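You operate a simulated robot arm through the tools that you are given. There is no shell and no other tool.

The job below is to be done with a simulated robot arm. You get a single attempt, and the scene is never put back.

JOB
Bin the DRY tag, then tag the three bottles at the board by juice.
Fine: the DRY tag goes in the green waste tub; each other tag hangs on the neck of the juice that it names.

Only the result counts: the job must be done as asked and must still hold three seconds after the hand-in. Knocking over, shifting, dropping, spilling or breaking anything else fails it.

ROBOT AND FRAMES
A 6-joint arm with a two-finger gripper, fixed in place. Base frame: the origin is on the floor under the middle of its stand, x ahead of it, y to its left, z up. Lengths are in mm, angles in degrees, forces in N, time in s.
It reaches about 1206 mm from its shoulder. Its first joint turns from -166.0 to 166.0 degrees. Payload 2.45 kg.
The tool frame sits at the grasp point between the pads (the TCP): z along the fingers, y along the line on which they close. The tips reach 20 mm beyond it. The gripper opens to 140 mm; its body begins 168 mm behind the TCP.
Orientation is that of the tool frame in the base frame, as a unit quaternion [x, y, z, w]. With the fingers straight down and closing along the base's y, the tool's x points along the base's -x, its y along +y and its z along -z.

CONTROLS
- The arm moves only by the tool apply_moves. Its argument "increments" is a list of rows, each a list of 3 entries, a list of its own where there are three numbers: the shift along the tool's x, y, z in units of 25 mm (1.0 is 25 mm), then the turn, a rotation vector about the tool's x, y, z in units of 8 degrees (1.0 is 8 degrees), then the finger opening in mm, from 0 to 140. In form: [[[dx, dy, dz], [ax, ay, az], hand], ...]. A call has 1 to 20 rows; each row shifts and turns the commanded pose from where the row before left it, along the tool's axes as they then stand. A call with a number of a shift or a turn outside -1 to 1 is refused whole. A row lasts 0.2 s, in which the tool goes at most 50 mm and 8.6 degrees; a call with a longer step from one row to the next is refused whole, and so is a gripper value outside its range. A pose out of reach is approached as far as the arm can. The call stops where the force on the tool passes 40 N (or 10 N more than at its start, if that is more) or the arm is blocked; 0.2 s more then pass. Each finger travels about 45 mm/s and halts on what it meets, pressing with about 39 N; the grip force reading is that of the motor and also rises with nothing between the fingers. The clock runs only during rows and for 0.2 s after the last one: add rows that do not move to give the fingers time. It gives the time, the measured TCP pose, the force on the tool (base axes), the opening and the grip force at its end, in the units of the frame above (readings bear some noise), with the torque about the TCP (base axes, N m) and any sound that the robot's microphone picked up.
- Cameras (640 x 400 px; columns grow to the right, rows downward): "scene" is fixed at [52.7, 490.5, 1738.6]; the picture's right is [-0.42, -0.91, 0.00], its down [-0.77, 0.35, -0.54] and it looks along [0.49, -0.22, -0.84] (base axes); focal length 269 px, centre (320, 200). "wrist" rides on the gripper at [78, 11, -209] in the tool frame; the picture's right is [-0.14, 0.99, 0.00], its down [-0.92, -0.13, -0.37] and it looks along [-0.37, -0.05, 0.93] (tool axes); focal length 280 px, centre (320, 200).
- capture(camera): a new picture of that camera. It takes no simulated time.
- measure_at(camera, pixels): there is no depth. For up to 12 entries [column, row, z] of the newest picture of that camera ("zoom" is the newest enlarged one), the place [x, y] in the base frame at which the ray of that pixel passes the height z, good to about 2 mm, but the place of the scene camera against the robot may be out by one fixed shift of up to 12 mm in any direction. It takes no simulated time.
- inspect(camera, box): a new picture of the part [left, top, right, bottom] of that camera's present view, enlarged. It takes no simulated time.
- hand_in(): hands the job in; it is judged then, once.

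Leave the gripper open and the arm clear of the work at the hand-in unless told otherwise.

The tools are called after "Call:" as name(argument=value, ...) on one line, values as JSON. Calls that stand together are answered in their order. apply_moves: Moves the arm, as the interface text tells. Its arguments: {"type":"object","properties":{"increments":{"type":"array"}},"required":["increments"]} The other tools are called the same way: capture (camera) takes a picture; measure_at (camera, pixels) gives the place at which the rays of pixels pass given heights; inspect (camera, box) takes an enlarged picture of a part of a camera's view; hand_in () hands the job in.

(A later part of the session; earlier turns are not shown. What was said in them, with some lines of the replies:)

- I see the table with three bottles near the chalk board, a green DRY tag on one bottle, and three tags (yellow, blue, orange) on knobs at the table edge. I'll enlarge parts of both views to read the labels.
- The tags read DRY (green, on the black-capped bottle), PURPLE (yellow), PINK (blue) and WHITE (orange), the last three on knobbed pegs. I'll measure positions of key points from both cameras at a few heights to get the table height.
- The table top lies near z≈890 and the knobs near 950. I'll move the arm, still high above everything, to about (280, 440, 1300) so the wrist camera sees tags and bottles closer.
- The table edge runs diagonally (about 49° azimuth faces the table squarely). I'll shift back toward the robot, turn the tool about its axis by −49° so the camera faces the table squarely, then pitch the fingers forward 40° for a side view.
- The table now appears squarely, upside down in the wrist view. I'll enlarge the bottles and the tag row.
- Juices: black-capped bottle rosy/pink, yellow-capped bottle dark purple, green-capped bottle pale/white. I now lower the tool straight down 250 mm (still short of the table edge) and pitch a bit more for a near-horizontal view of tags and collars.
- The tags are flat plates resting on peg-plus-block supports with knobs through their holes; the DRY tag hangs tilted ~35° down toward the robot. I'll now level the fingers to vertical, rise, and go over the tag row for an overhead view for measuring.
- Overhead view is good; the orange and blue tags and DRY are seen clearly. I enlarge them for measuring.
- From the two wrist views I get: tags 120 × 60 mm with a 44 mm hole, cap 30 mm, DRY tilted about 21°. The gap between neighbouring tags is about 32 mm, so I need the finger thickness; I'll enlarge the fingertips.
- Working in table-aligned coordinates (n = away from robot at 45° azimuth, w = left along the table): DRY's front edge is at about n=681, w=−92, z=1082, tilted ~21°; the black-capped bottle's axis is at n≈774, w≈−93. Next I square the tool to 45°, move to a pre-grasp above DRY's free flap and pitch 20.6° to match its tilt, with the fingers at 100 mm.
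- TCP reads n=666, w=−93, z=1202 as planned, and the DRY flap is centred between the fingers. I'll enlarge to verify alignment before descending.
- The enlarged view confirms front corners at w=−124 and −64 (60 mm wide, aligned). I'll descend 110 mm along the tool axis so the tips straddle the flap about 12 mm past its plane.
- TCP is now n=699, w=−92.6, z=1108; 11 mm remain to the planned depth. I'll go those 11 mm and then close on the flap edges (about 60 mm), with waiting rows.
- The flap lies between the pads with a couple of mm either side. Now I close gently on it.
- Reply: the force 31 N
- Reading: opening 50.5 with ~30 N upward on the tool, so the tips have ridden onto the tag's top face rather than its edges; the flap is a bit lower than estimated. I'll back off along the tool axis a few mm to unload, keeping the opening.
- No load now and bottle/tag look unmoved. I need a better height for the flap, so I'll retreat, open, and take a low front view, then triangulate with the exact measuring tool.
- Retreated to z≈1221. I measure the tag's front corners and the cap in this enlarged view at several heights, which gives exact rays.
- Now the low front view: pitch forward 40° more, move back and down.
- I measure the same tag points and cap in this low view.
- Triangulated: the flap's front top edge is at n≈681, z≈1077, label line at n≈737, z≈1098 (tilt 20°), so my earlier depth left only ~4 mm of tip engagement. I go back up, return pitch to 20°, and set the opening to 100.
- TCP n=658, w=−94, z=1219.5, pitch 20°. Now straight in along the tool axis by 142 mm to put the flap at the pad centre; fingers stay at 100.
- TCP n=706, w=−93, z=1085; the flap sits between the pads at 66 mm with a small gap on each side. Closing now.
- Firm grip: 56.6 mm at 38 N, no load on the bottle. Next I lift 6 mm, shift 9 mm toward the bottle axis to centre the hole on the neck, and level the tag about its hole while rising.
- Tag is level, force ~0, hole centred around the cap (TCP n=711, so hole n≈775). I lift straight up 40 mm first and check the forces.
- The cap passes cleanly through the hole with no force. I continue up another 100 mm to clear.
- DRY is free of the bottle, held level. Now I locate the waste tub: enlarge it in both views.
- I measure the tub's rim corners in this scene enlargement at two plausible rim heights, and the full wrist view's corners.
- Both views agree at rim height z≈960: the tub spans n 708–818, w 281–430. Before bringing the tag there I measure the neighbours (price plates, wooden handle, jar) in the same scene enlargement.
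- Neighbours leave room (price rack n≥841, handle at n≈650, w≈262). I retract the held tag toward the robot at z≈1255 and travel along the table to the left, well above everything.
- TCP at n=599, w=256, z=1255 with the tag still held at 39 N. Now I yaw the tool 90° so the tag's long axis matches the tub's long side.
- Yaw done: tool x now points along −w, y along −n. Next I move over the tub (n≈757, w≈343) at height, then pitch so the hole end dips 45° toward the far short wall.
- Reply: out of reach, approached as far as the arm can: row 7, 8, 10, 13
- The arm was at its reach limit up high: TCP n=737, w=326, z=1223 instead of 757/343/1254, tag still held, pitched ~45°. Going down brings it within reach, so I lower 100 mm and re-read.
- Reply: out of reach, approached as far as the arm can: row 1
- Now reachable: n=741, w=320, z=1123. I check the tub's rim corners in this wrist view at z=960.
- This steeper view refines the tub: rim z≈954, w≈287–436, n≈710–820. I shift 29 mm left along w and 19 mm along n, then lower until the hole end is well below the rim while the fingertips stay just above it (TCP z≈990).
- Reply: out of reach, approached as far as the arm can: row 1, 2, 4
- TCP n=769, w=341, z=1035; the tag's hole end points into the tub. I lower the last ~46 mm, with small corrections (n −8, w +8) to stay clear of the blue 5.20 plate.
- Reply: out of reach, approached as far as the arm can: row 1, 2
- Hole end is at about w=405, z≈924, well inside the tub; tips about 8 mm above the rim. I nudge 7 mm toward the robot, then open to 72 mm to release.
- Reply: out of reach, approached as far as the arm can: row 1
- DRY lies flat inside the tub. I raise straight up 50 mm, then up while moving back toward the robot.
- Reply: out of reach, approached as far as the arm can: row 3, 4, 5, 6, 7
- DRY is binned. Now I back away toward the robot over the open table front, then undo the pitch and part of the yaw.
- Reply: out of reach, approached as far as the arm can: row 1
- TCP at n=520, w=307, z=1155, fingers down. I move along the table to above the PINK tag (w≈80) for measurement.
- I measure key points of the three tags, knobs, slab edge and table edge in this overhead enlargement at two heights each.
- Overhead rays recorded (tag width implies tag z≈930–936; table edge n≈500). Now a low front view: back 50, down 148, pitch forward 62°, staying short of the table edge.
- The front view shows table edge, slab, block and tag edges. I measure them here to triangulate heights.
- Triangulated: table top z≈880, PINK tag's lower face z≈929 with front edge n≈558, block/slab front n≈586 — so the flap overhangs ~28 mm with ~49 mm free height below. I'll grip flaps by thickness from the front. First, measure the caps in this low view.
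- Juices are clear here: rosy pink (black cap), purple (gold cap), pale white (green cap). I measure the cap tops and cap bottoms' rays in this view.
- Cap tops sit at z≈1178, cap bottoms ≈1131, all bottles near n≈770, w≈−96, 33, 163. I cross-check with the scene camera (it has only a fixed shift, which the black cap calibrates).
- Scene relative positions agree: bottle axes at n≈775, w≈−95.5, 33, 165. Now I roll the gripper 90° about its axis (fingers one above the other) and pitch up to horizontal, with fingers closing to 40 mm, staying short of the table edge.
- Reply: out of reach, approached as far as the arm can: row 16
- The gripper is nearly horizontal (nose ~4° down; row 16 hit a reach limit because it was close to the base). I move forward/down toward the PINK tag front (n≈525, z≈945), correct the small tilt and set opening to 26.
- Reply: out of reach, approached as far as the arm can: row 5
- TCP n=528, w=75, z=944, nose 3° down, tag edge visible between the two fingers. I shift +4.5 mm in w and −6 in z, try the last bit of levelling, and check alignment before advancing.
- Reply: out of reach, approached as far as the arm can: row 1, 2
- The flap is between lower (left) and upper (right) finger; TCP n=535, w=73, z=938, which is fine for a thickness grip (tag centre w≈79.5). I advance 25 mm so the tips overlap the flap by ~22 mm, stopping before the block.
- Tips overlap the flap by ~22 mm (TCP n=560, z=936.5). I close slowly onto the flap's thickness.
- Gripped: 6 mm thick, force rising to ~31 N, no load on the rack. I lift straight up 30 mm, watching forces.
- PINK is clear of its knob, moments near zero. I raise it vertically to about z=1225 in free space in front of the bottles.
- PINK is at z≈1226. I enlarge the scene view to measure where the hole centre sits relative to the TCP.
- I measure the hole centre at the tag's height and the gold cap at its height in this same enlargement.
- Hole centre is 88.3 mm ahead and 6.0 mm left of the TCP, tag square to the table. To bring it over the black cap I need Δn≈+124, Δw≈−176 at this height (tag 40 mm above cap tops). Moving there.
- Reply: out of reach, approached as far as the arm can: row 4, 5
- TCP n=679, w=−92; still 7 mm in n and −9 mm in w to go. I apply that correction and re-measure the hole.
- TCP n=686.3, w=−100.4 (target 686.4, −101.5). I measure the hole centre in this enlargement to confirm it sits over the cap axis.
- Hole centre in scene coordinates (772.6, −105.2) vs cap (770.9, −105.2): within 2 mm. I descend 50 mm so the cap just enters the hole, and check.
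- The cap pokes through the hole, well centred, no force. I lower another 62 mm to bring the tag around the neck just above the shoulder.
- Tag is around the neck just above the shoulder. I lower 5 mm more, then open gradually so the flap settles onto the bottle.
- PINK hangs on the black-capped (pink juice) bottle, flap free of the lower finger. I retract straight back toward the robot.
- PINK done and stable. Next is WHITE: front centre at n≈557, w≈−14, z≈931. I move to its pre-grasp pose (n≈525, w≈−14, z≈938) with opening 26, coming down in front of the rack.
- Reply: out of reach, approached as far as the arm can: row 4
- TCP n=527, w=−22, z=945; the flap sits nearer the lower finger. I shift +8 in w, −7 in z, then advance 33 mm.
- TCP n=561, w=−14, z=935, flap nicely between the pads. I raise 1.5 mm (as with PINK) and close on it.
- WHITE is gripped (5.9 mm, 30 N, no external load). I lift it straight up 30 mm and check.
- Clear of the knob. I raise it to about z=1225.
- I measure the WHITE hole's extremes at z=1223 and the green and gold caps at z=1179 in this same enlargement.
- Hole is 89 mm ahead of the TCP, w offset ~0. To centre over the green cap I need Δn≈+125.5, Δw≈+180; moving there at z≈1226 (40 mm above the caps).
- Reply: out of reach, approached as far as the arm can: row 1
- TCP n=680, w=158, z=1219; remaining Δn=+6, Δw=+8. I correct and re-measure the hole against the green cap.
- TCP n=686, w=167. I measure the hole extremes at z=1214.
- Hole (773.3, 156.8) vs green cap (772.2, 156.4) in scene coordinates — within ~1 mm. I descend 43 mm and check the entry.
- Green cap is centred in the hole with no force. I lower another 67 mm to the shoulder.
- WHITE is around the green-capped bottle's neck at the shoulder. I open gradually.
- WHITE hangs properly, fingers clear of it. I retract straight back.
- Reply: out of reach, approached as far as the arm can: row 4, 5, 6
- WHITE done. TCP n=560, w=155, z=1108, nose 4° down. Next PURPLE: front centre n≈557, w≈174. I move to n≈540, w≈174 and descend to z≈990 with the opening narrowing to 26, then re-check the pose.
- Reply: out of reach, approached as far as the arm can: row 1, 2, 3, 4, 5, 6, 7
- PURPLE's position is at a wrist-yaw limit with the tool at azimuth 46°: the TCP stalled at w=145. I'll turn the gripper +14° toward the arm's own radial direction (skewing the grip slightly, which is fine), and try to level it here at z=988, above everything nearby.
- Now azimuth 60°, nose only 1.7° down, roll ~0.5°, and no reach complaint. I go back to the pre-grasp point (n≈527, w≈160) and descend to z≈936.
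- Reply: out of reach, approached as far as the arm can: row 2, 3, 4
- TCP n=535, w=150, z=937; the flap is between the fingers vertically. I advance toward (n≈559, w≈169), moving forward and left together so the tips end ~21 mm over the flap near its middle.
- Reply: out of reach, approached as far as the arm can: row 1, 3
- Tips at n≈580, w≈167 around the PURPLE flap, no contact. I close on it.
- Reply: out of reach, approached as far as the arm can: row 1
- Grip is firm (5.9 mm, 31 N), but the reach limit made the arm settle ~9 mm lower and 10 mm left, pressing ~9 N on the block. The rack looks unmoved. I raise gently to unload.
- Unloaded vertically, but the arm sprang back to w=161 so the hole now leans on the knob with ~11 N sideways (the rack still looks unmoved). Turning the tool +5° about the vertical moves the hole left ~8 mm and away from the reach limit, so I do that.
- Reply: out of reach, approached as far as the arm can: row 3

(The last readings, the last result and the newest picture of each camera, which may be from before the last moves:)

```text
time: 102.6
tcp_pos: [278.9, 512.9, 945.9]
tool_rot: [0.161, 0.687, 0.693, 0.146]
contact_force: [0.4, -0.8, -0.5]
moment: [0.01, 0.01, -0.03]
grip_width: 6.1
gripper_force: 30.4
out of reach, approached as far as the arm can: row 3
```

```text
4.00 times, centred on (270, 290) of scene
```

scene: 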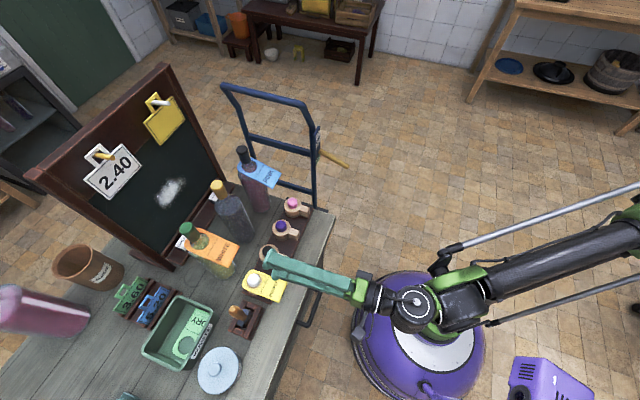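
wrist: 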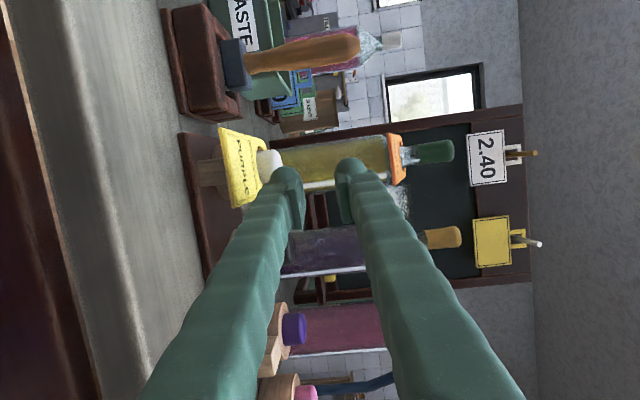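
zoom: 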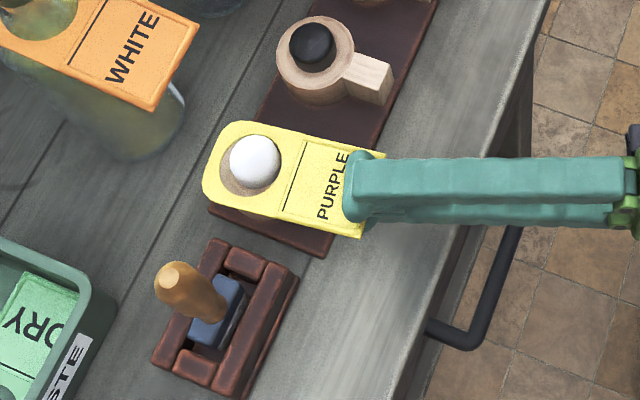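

Side load is gone (force ≈0). I lift in small steps, keeping the hole clear of the knob.

Call:
apply_moves(increments=[[[0, 0.2, -0.006], [0, 0, 0], 0], [[0, 0.2, -0.006], [0, 0, 0], 0]])

Call:
inspect(camera="scene", box=[210, 240, 330, 340])

Call:
inspect(camera="wrist", box=[240, 110, 400, 230])

```text
time: 103.2
tcp_pos: [275.3, 513.2, 955.8]
tool_rot: [0.162, 0.687, 0.693, 0.146]
contact_force: [0.1, -0.1, -0.2]
moment: [0.03, 0.02, 0.03]
grip_width: 6.0
gripper_force: 30.1
out of reach, approached as far as the arm can: row 2
```

```text
4.00 times, centred on (270, 290) of scene
```

zoom: 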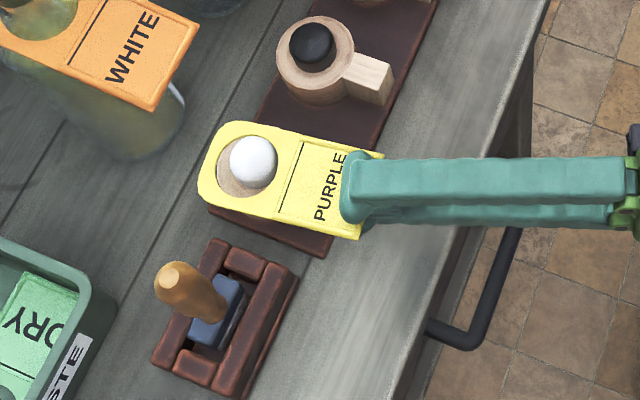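

```text
3.33 times, centred on (320, 170) of wrist
```

zoom: 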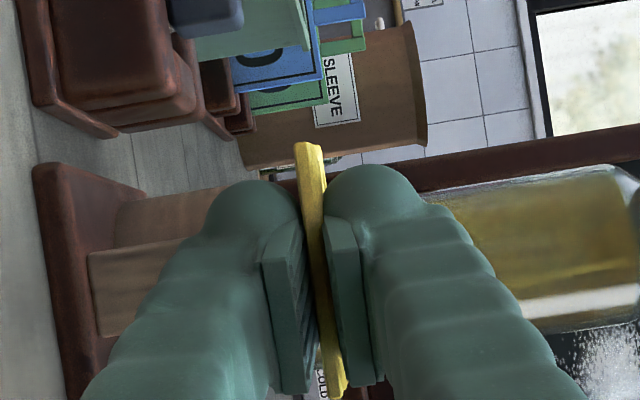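

Force remains zero at z=956, with slight drift at the limit. Another ~12 mm should clear the knob; I continue with a small forward bias to counter the drift.

Call:
apply_moves(increments=[[[-0.02, 0.25, 0.05], [0, 0, 0], 0], [[-0.02, 0.25, 0.05], [0, 0, 0], 0]])

Call:
inspect(camera="scene", box=[210, 240, 330, 340])

Call:
capture(camera="wrist")

```text
time: 103.8
tcp_pos: [277.1, 516.5, 967.8]
tool_rot: [0.161, 0.687, 0.694, 0.146]
contact_force: [-0.7, 0.3, -0.3]
moment: [-0.01, 0.02, 0.01]
grip_width: 5.9
gripper_force: 30.1
```

```text
4.00 times, centred on (270, 290) of scene
```

zoom: 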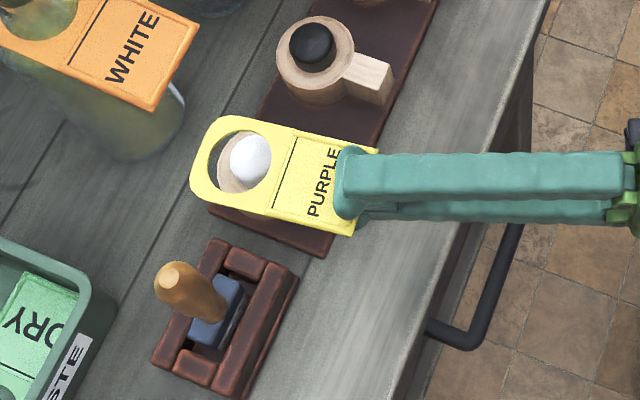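

```text
taken
```

wrist: 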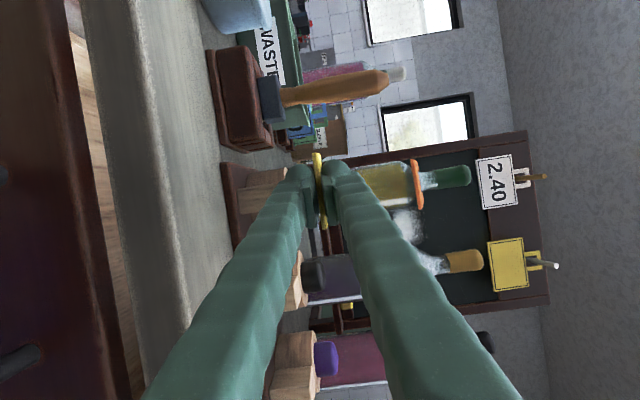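

Nothing touching, not flagged this time. I continue up, first 40 mm, then to z≈1225.

Call:
apply_moves(increments=[[[0, 0.4, 0], [0, 0, 0], 0], [[0, 0.5, 0.05], [0, 0, 0], 0], [[0, 0.7, 0.1], [0, 0, 0], 0], [[0, 0.9, 0.1], [0, 0, 0], 0], [[0, 0.9, 0.1], [0, 0, 0], 0], [[0, 0.9, 0], [0, 0, 0], 0], [[0, 0.9, 0], [0, 0, 0], 0], [[0, 0.9, 0], [0, 0, 0], 0], [[0, 0.9, 0], [0, 0, 0], 0], [[0, 0.9, 0], [0, 0, 0], 0], [[0, 0.9, 0], [0, 0, 0], 0], [[0, 0.9, 0], [0, 0, 0], 0], [[0, 0.9, 0], [0, 0, 0], 0], [[0, 0, 0], [0, 0, 0], 0]])

Call:
capture(camera="scene")

Call:
capture(camera="wrist")

```text
time: 106.8
tcp_pos: [283.6, 525.9, 1234.0]
tool_rot: [0.161, 0.687, 0.693, 0.144]
contact_force: [0.5, -0.8, 0.5]
moment: [0.02, 0.0, 0.0]
grip_width: 5.9
gripper_force: 30.4
out of reach, approached as far as the arm can: row 7, 13
```

```text
taken
```

scene: 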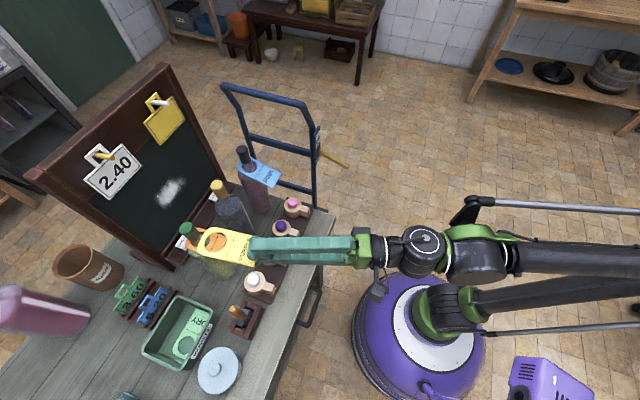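

```text
taken
```

wrist: 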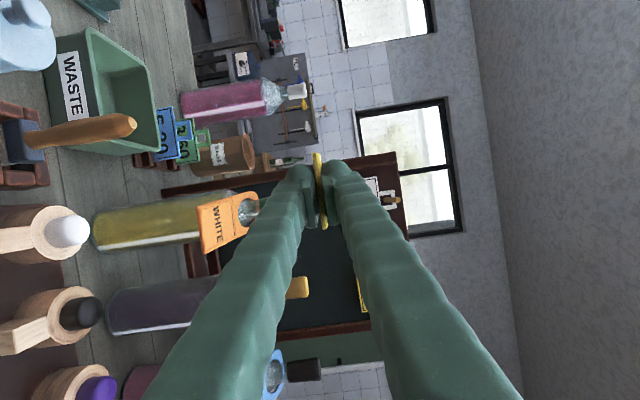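

PURPLE is free at z=1234. I bring it right to w≈31 (still in front of the bottles), turning the tool back by about 16.8° so the flap faces front.

Call:
apply_moves(increments=[[[-0.877, 0, -0.318], [0, 0, 0], 0], [[-0.877, 0, -0.318], [0, 0, 0], 0], [[-0.877, 0, -0.318], [0, 0, 0], 0], [[-0.877, 0, -0.318], [0, 0, 0], 0], [[-0.877, 0, -0.318], [0, 0, 0], 0], [[-0.877, 0, -0.318], [0, 0, 0], 0], [[0, 0, 0], [0, -0.7, 0], 0], [[0, 0, 0], [0, -0.7, 0], 0], [[0, 0, 0], [0, -0.7, 0], 0], [[0, 0, 0], [0, 0, 0], 0]])

Call:
inspect(camera="scene", box=[180, 160, 300, 260])

Call:
capture(camera="scene")

```text
time: 109.0
tcp_pos: [332.5, 466.5, 1229.8]
tool_rot: [0.192, 0.666, 0.695, 0.19]
contact_force: [-0.8, 0.7, -0.1]
moment: [-0.03, -0.01, -0.02]
grip_width: 5.8
gripper_force: 30.1
out of reach, approached as far as the arm can: row 1, 2, 3, 4, 5, 6, 8, 9
```

```text
4.00 times, centred on (240, 210) of scene
```

zoom: 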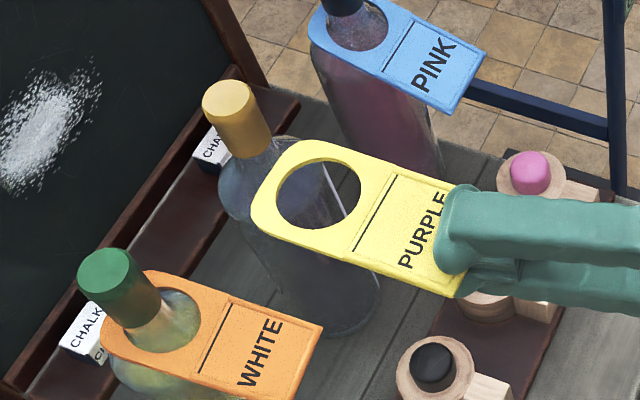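

```text
taken
```

scene: 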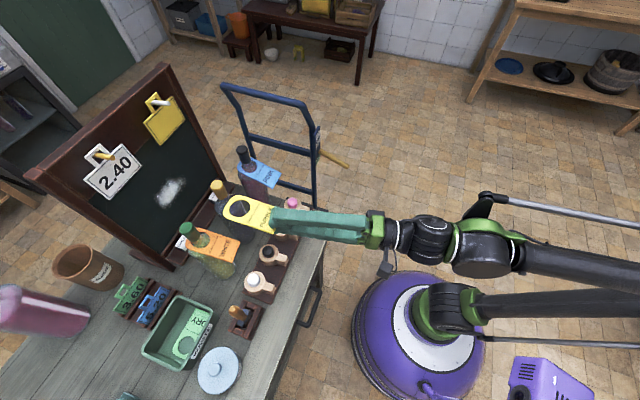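

The moves were partly limited: TCP n=565, w=95, z=1230, tool azimuth ~58.6°, tag level and held. I measure the hole and label line in the scene enlargement, plus the gold cap and empty-peg knobs as a check on the rack.

Call:
inspect(camera="scene", box=[180, 160, 300, 260])

Call:
measure_at(camera="zoom", pixels=[[277, 196, 1232], [361, 182, 1232], [334, 146, 1232], [304, 230, 1232], [319, 188, 1232], [353, 251, 1231], [398, 174, 1231], [228, 99, 1179], [432, 358, 955], [530, 167, 955]])

```text
4.00 times, centred on (240, 210) of scene
```

zoom: 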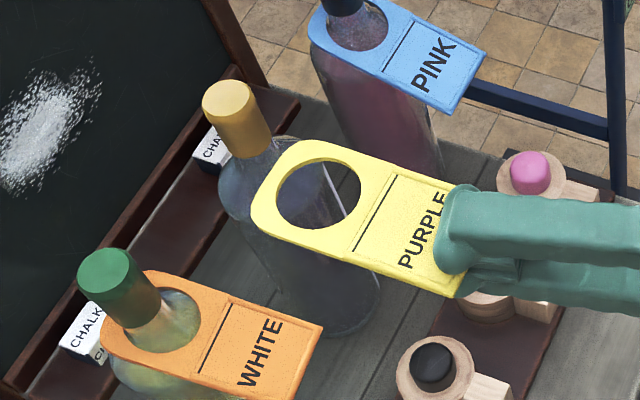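

```text
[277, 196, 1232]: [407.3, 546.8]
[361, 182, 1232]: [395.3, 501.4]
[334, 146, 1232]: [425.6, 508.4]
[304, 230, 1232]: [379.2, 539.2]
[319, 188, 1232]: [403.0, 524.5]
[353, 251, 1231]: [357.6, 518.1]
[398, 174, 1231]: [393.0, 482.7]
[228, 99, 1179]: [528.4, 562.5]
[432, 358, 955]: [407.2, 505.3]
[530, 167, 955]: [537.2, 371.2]
```

The label line is exactly along the table (tag at 45°), and the bare-peg knob is where it was, so the rack hasn't moved. Hole needs Δn≈+117, Δw≈−62 to sit over the gold cap; I move there at this height.

Call:
apply_moves(increments=[[[-0.5, -0.02, 0.85], [0, 0, 0], 0], [[-0.6, -0.02, 0.8], [0, 0, 0], 0], [[-0.7, -0.021, 0.8], [0, 0, 0], 0], [[-0.8, -0.022, 0.75], [0, 0, 0], 0], [[-0.9, -0.022, 0.75], [0, 0, 0], 0], [[0, 0, 0], [0, 0, 0], 0]])

Call:
inspect(camera="scene", box=[180, 130, 300, 230])

Call:
capture(camera="wrist")

```text
time: 110.4
tcp_pos: [456.8, 506.4, 1228.5]
tool_rot: [0.191, 0.664, 0.697, 0.19]
contact_force: [-0.1, -0.4, -1.0]
moment: [-0.01, 0.01, 0.02]
grip_width: 6.0
gripper_force: 30.1
```

```text
4.00 times, centred on (240, 180) of scene
```

zoom: 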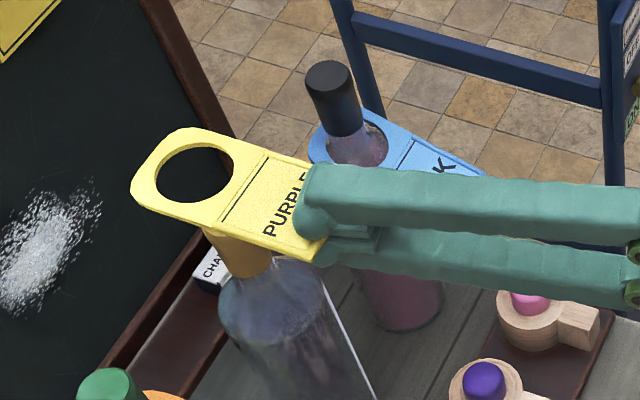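

```text
taken
```

wrist: 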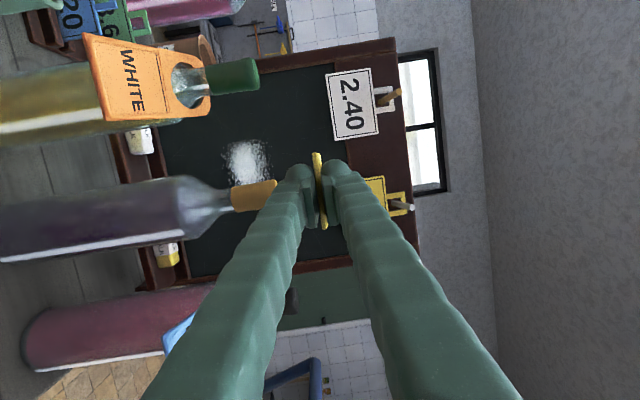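

TCP n=681, w=35. I measure the hole over the gold cap.

Call:
measure_at(camera="zoom", pixels=[[156, 180, 1231], [233, 167, 1231], [208, 143, 1231], [181, 204, 1231], [194.5, 173.5, 1231]])

```text
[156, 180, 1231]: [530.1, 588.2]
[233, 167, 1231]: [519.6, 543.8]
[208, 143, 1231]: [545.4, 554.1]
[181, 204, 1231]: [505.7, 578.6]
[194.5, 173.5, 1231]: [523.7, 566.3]
```

Hole at (771.7, 29.0) vs gold cap ≈(772.0, 25): I shift 4 mm right and descend 50 mm to start the cap through the hole.

Call:
apply_moves(increments=[[[-0.156, 0, -0.038], [0, 0, 0], 0], [[-0.009, -0.667, -0.026], [0, 0, 0], 0], [[-0.009, -0.667, -0.026], [0, 0, 0], 0], [[-0.009, -0.667, -0.026], [0, 0, 0], 0], [[0, 0, 0], [0, 0, 0], 0]])

Call:
inspect(camera="scene", box=[180, 130, 300, 230])

Call:
inspect(camera="wrist", box=[220, 90, 420, 230])

```text
time: 111.6
tcp_pos: [460.2, 504.5, 1180.1]
tool_rot: [0.191, 0.664, 0.697, 0.192]
contact_force: [-0.3, -0.3, -0.1]
moment: [0.03, 0.03, -0.03]
grip_width: 6.2
gripper_force: 30.2
```

```text
4.00 times, centred on (240, 180) of scene
```

zoom: 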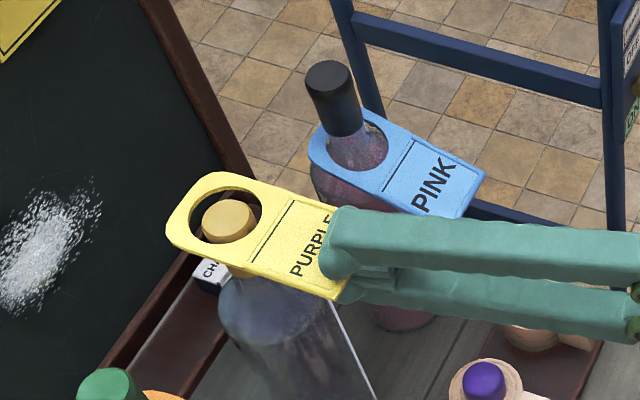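

```text
2.86 times, centred on (320, 160) of wrist
```

zoom: 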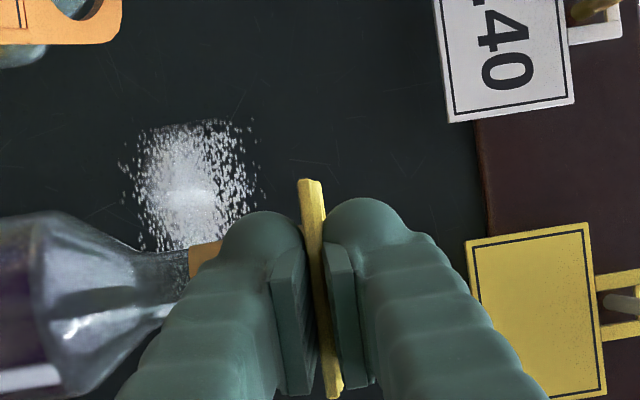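

The gold cap lines up in the hole (tag still just above it). I descend 20 mm more and check.

Call:
apply_moves(increments=[[[-0.006, -0.4, -0.016], [0, 0, 0], 0], [[-0.006, -0.4, -0.016], [0, 0, 0], 0], [[0, 0, 0], [0, 0, 0], 0]])

Call:
inspect(camera="scene", box=[180, 130, 300, 230])

```text
time: 112.4
tcp_pos: [459.2, 503.5, 1160.2]
tool_rot: [0.192, 0.664, 0.697, 0.191]
contact_force: [0.7, 0.1, 0.3]
moment: [-0.01, 0.03, -0.02]
grip_width: 6.3
gripper_force: 30.3
```

```text
4.00 times, centred on (240, 180) of scene
```

zoom: 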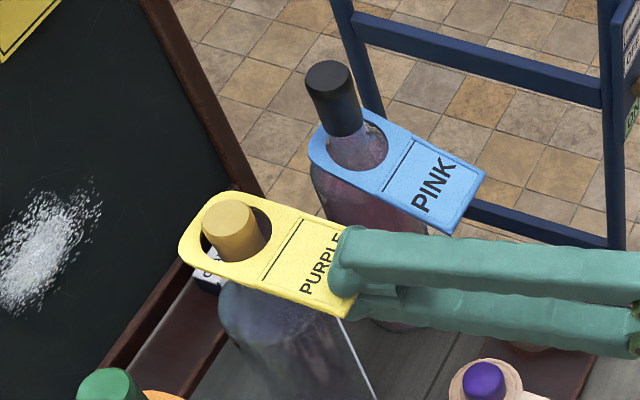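

Cap passes cleanly. I lower the remaining 56 mm to the shoulder.

Call:
apply_moves(increments=[[[-0.008, -0.56, -0.022], [0, 0, 0], 0], [[-0.008, -0.56, -0.022], [0, 0, 0], 0], [[-0.008, -0.56, -0.022], [0, 0, 0], 0], [[-0.008, -0.56, -0.022], [0, 0, 0], 0], [[0, 0, 0], [0, 0, 0], 0]])

Call:
inspect(camera="scene", box=[180, 130, 300, 230])

Call:
inspect(camera="wrist", box=[220, 90, 420, 230])

```text
time: 113.6
tcp_pos: [459.5, 503.2, 1104.3]
tool_rot: [0.191, 0.664, 0.697, 0.192]
contact_force: [1.0, -0.2, 0.3]
moment: [0.02, -0.02, -0.01]
grip_width: 5.8
gripper_force: 30.8
```

```text
4.00 times, centred on (240, 180) of scene
```

zoom: 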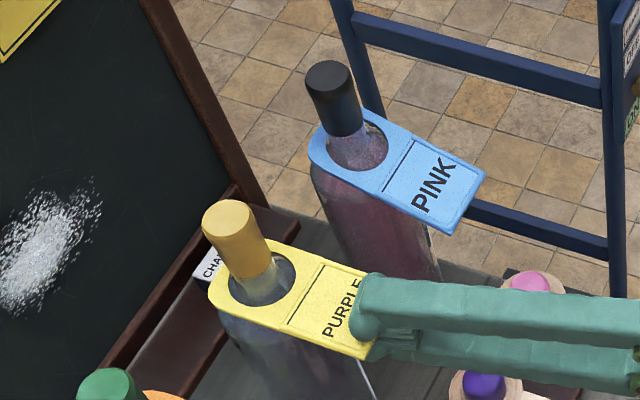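

```text
2.86 times, centred on (320, 160) of wrist
```

zoom: 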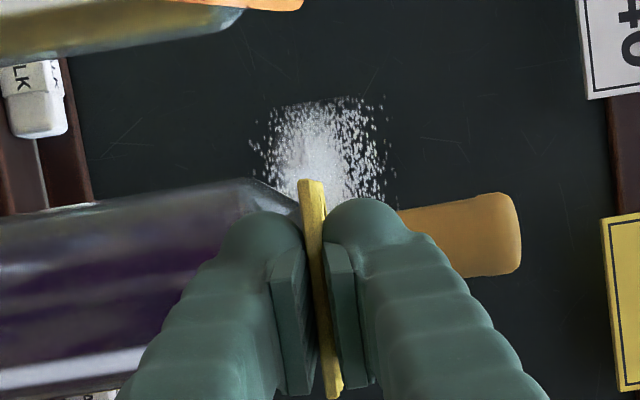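

PURPLE is around the gold-capped bottle's neck at the shoulder, no force. I open gradually.

Call:
apply_moves(increments=[[[0, 0, 0], [0, 0, 0], 10], [[0, 0, 0], [0, 0, 0], 22], [[0, 0, 0], [0, 0, 0], 36], [[0, 0, 0], [0, 0, 0], 50], [[0, 0, 0], [0, 0, 0], 66], [[0, 0, 0], [0, 0, 0], 82], [[0, 0, 0], [0, 0, 0], 92], [[0, 0, 0], [0, 0, 0], 92]])

Call:
inspect(camera="scene", box=[180, 130, 300, 230])

Call:
inspect(camera="wrist", box=[220, 90, 420, 230])

```text
time: 115.4
tcp_pos: [459.9, 504.0, 1104.8]
tool_rot: [0.191, 0.664, 0.697, 0.191]
contact_force: [0.2, -0.3, -0.2]
moment: [0.01, -0.02, -0.03]
grip_width: 92.2
gripper_force: 0.2
```

```text
4.00 times, centred on (240, 180) of scene
```

zoom: 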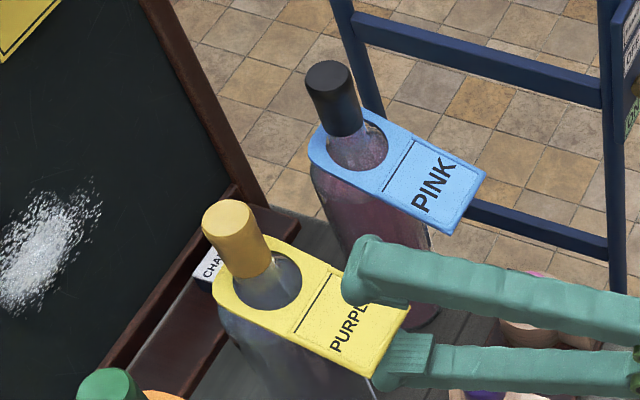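

```text
2.86 times, centred on (320, 160) of wrist
```

zoom: 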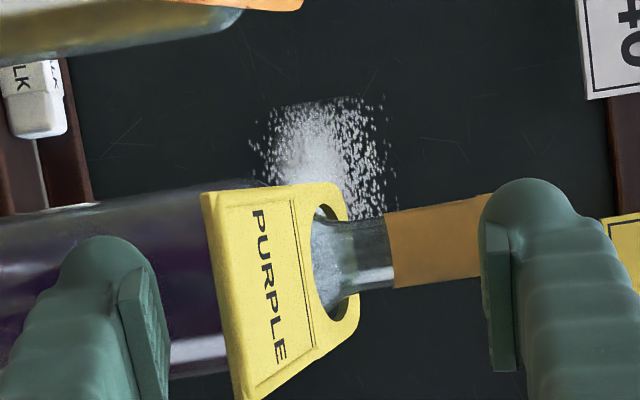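

PURPLE hangs on the purple-juice bottle, fingers clear. I retract straight back along the tool axis.

Call:
apply_moves(increments=[[[0, 0, -0.5], [0, 0, 0], 92], [[0, 0, -0.95], [0, 0, 0], 92], [[0, 0, -0.95], [0, 0, 0], 92], [[0, 0, -0.95], [0, 0, 0], 92], [[0, 0, -0.95], [0, 0, 0], 92], [[0, 0, 0], [0, 0, 0], 92]])

Call:
capture(camera="scene")

Call:
capture(camera="wrist")

```text
time: 116.8
tcp_pos: [399.4, 418.0, 1101.0]
tool_rot: [0.19, 0.66, 0.7, 0.196]
contact_force: [0.2, 0.1, -0.6]
moment: [-0.01, -0.01, -0.01]
grip_width: 92.2
gripper_force: 0.0
out of reach, approached as far as the arm can: row 4, 5
```

```text
taken
```

scene: 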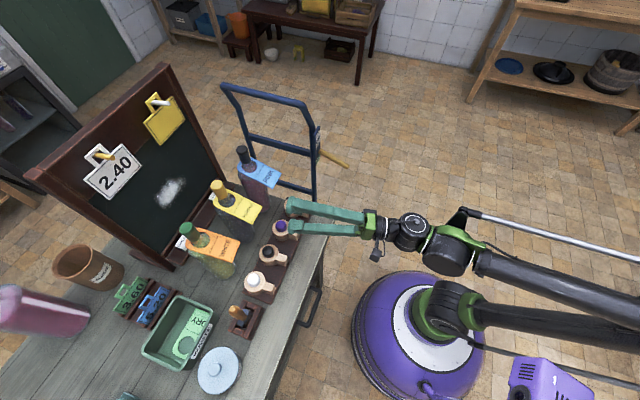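

```text
taken
```

wrist: 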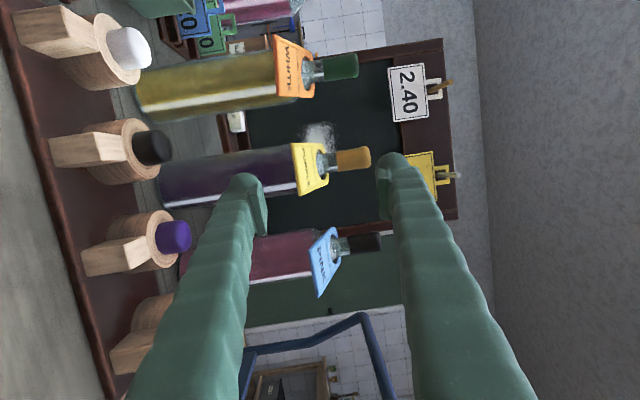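

All three tags hang on their bottles. I raise the arm clear (about 200 mm up, in front of the bottles), gripper open.

Call:
apply_moves(increments=[[[0, 0.8, 0], [0, 0, 0], 92], [[0, 0.8, 0], [0, 0, 0], 92], [[0, 0.8, 0], [0, 0, 0], 92], [[0, 0.8, 0], [0, 0, 0], 92], [[0, 0.8, 0], [0, 0, 0], 92], [[0, 0.8, 0], [0, 0, 0], 100], [[0, 0.8, 0], [0, 0, 0], 110], [[0, 0.8, 0], [0, 0, 0], 120], [[0, 0.8, 0], [0, 0, 0], 120], [[0, 0.8, 0], [0, 0, 0], 120], [[0, 0, 0], [0, 0, 0], 120]])

Call:
inspect(camera="scene", box=[150, 130, 330, 330])

Call:
inspect(camera="scene", box=[60, 230, 320, 400])

Call:
capture(camera="wrist")

```text
time: 119.2
tcp_pos: [388.1, 422.2, 1299.3]
tool_rot: [0.19, 0.662, 0.698, 0.194]
contact_force: [0.4, 0.2, 0.1]
moment: [0.02, 0.0, 0.04]
grip_width: 120.1
gripper_force: 0.0
out of reach, approached as far as the arm can: row 1, 2, 3, 7
```

```text
2.00 times, centred on (240, 230) of scene
```

zoom: 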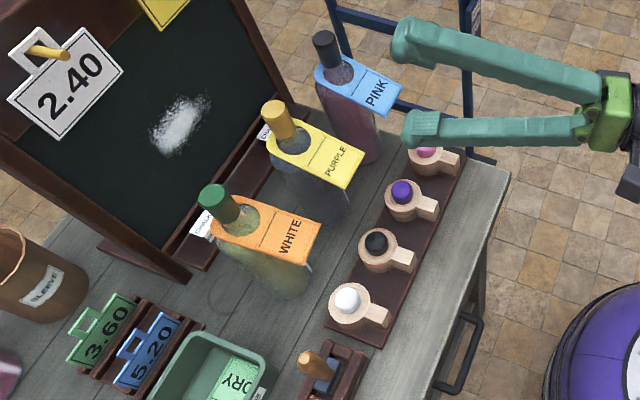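

```text
2.35 times, centred on (190, 315) of scene
```

zoom: 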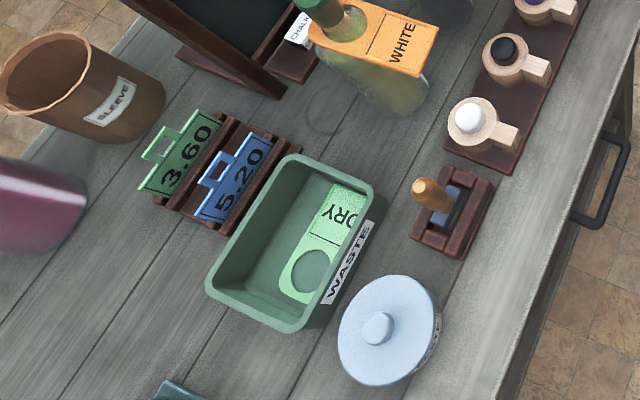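

```text
taken
```

wrist: 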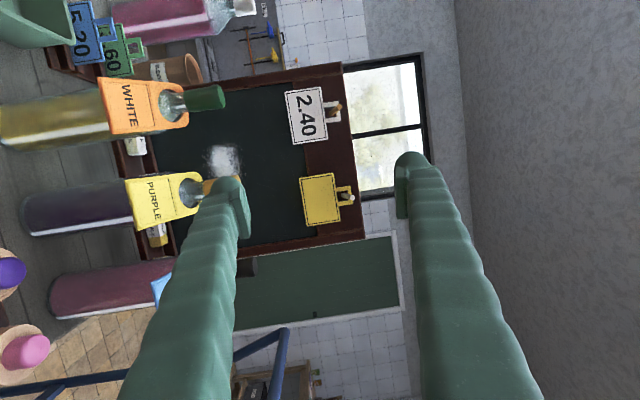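

DRY lies in the waste tub. PINK, PURPLE and WHITE hang on the pink, purple and white juice bottles. The rack and surrounding items look unmoved, the gripper is open and the arm is clear at z≈1300, so I hand in.

Call:
hand_in()

```text
The job is handed in.
```

The job is handed in. The DRY tag is in the green waste tub, and each of the other three tags hangs on its matching bottle at the board:

| Tag | Bottle | Juice |
|---|---|---|
| PINK | black cap | pink |
| PURPLE | gold cap | purple |
| WHITE | green cap | white |

In the last pictures before the hand-in, all three tags hung level across their flaps and the DRY tag lay flat in the tub. The gripper was open and the arm was clear of the work. The result of the judging was not shown to me.

Two contacts during the work could matter:
- **DRY tag:** my first attempt to grip it pressed on the tag, and so on the bottle, with about 30 N. I backed off and gripped it deeper. The bottle did not appear to move.
- **PURPLE tag:** the arm hit a reach limit while gripping it. It pressed on the tag's support peg with about 9 N, then leaned sideways on the knob with about 11 N until I turned the tool to relieve it. Measuring one of the rack's knobs afterwards put it within about 2 mm of its earlier position, which is within measuring error.
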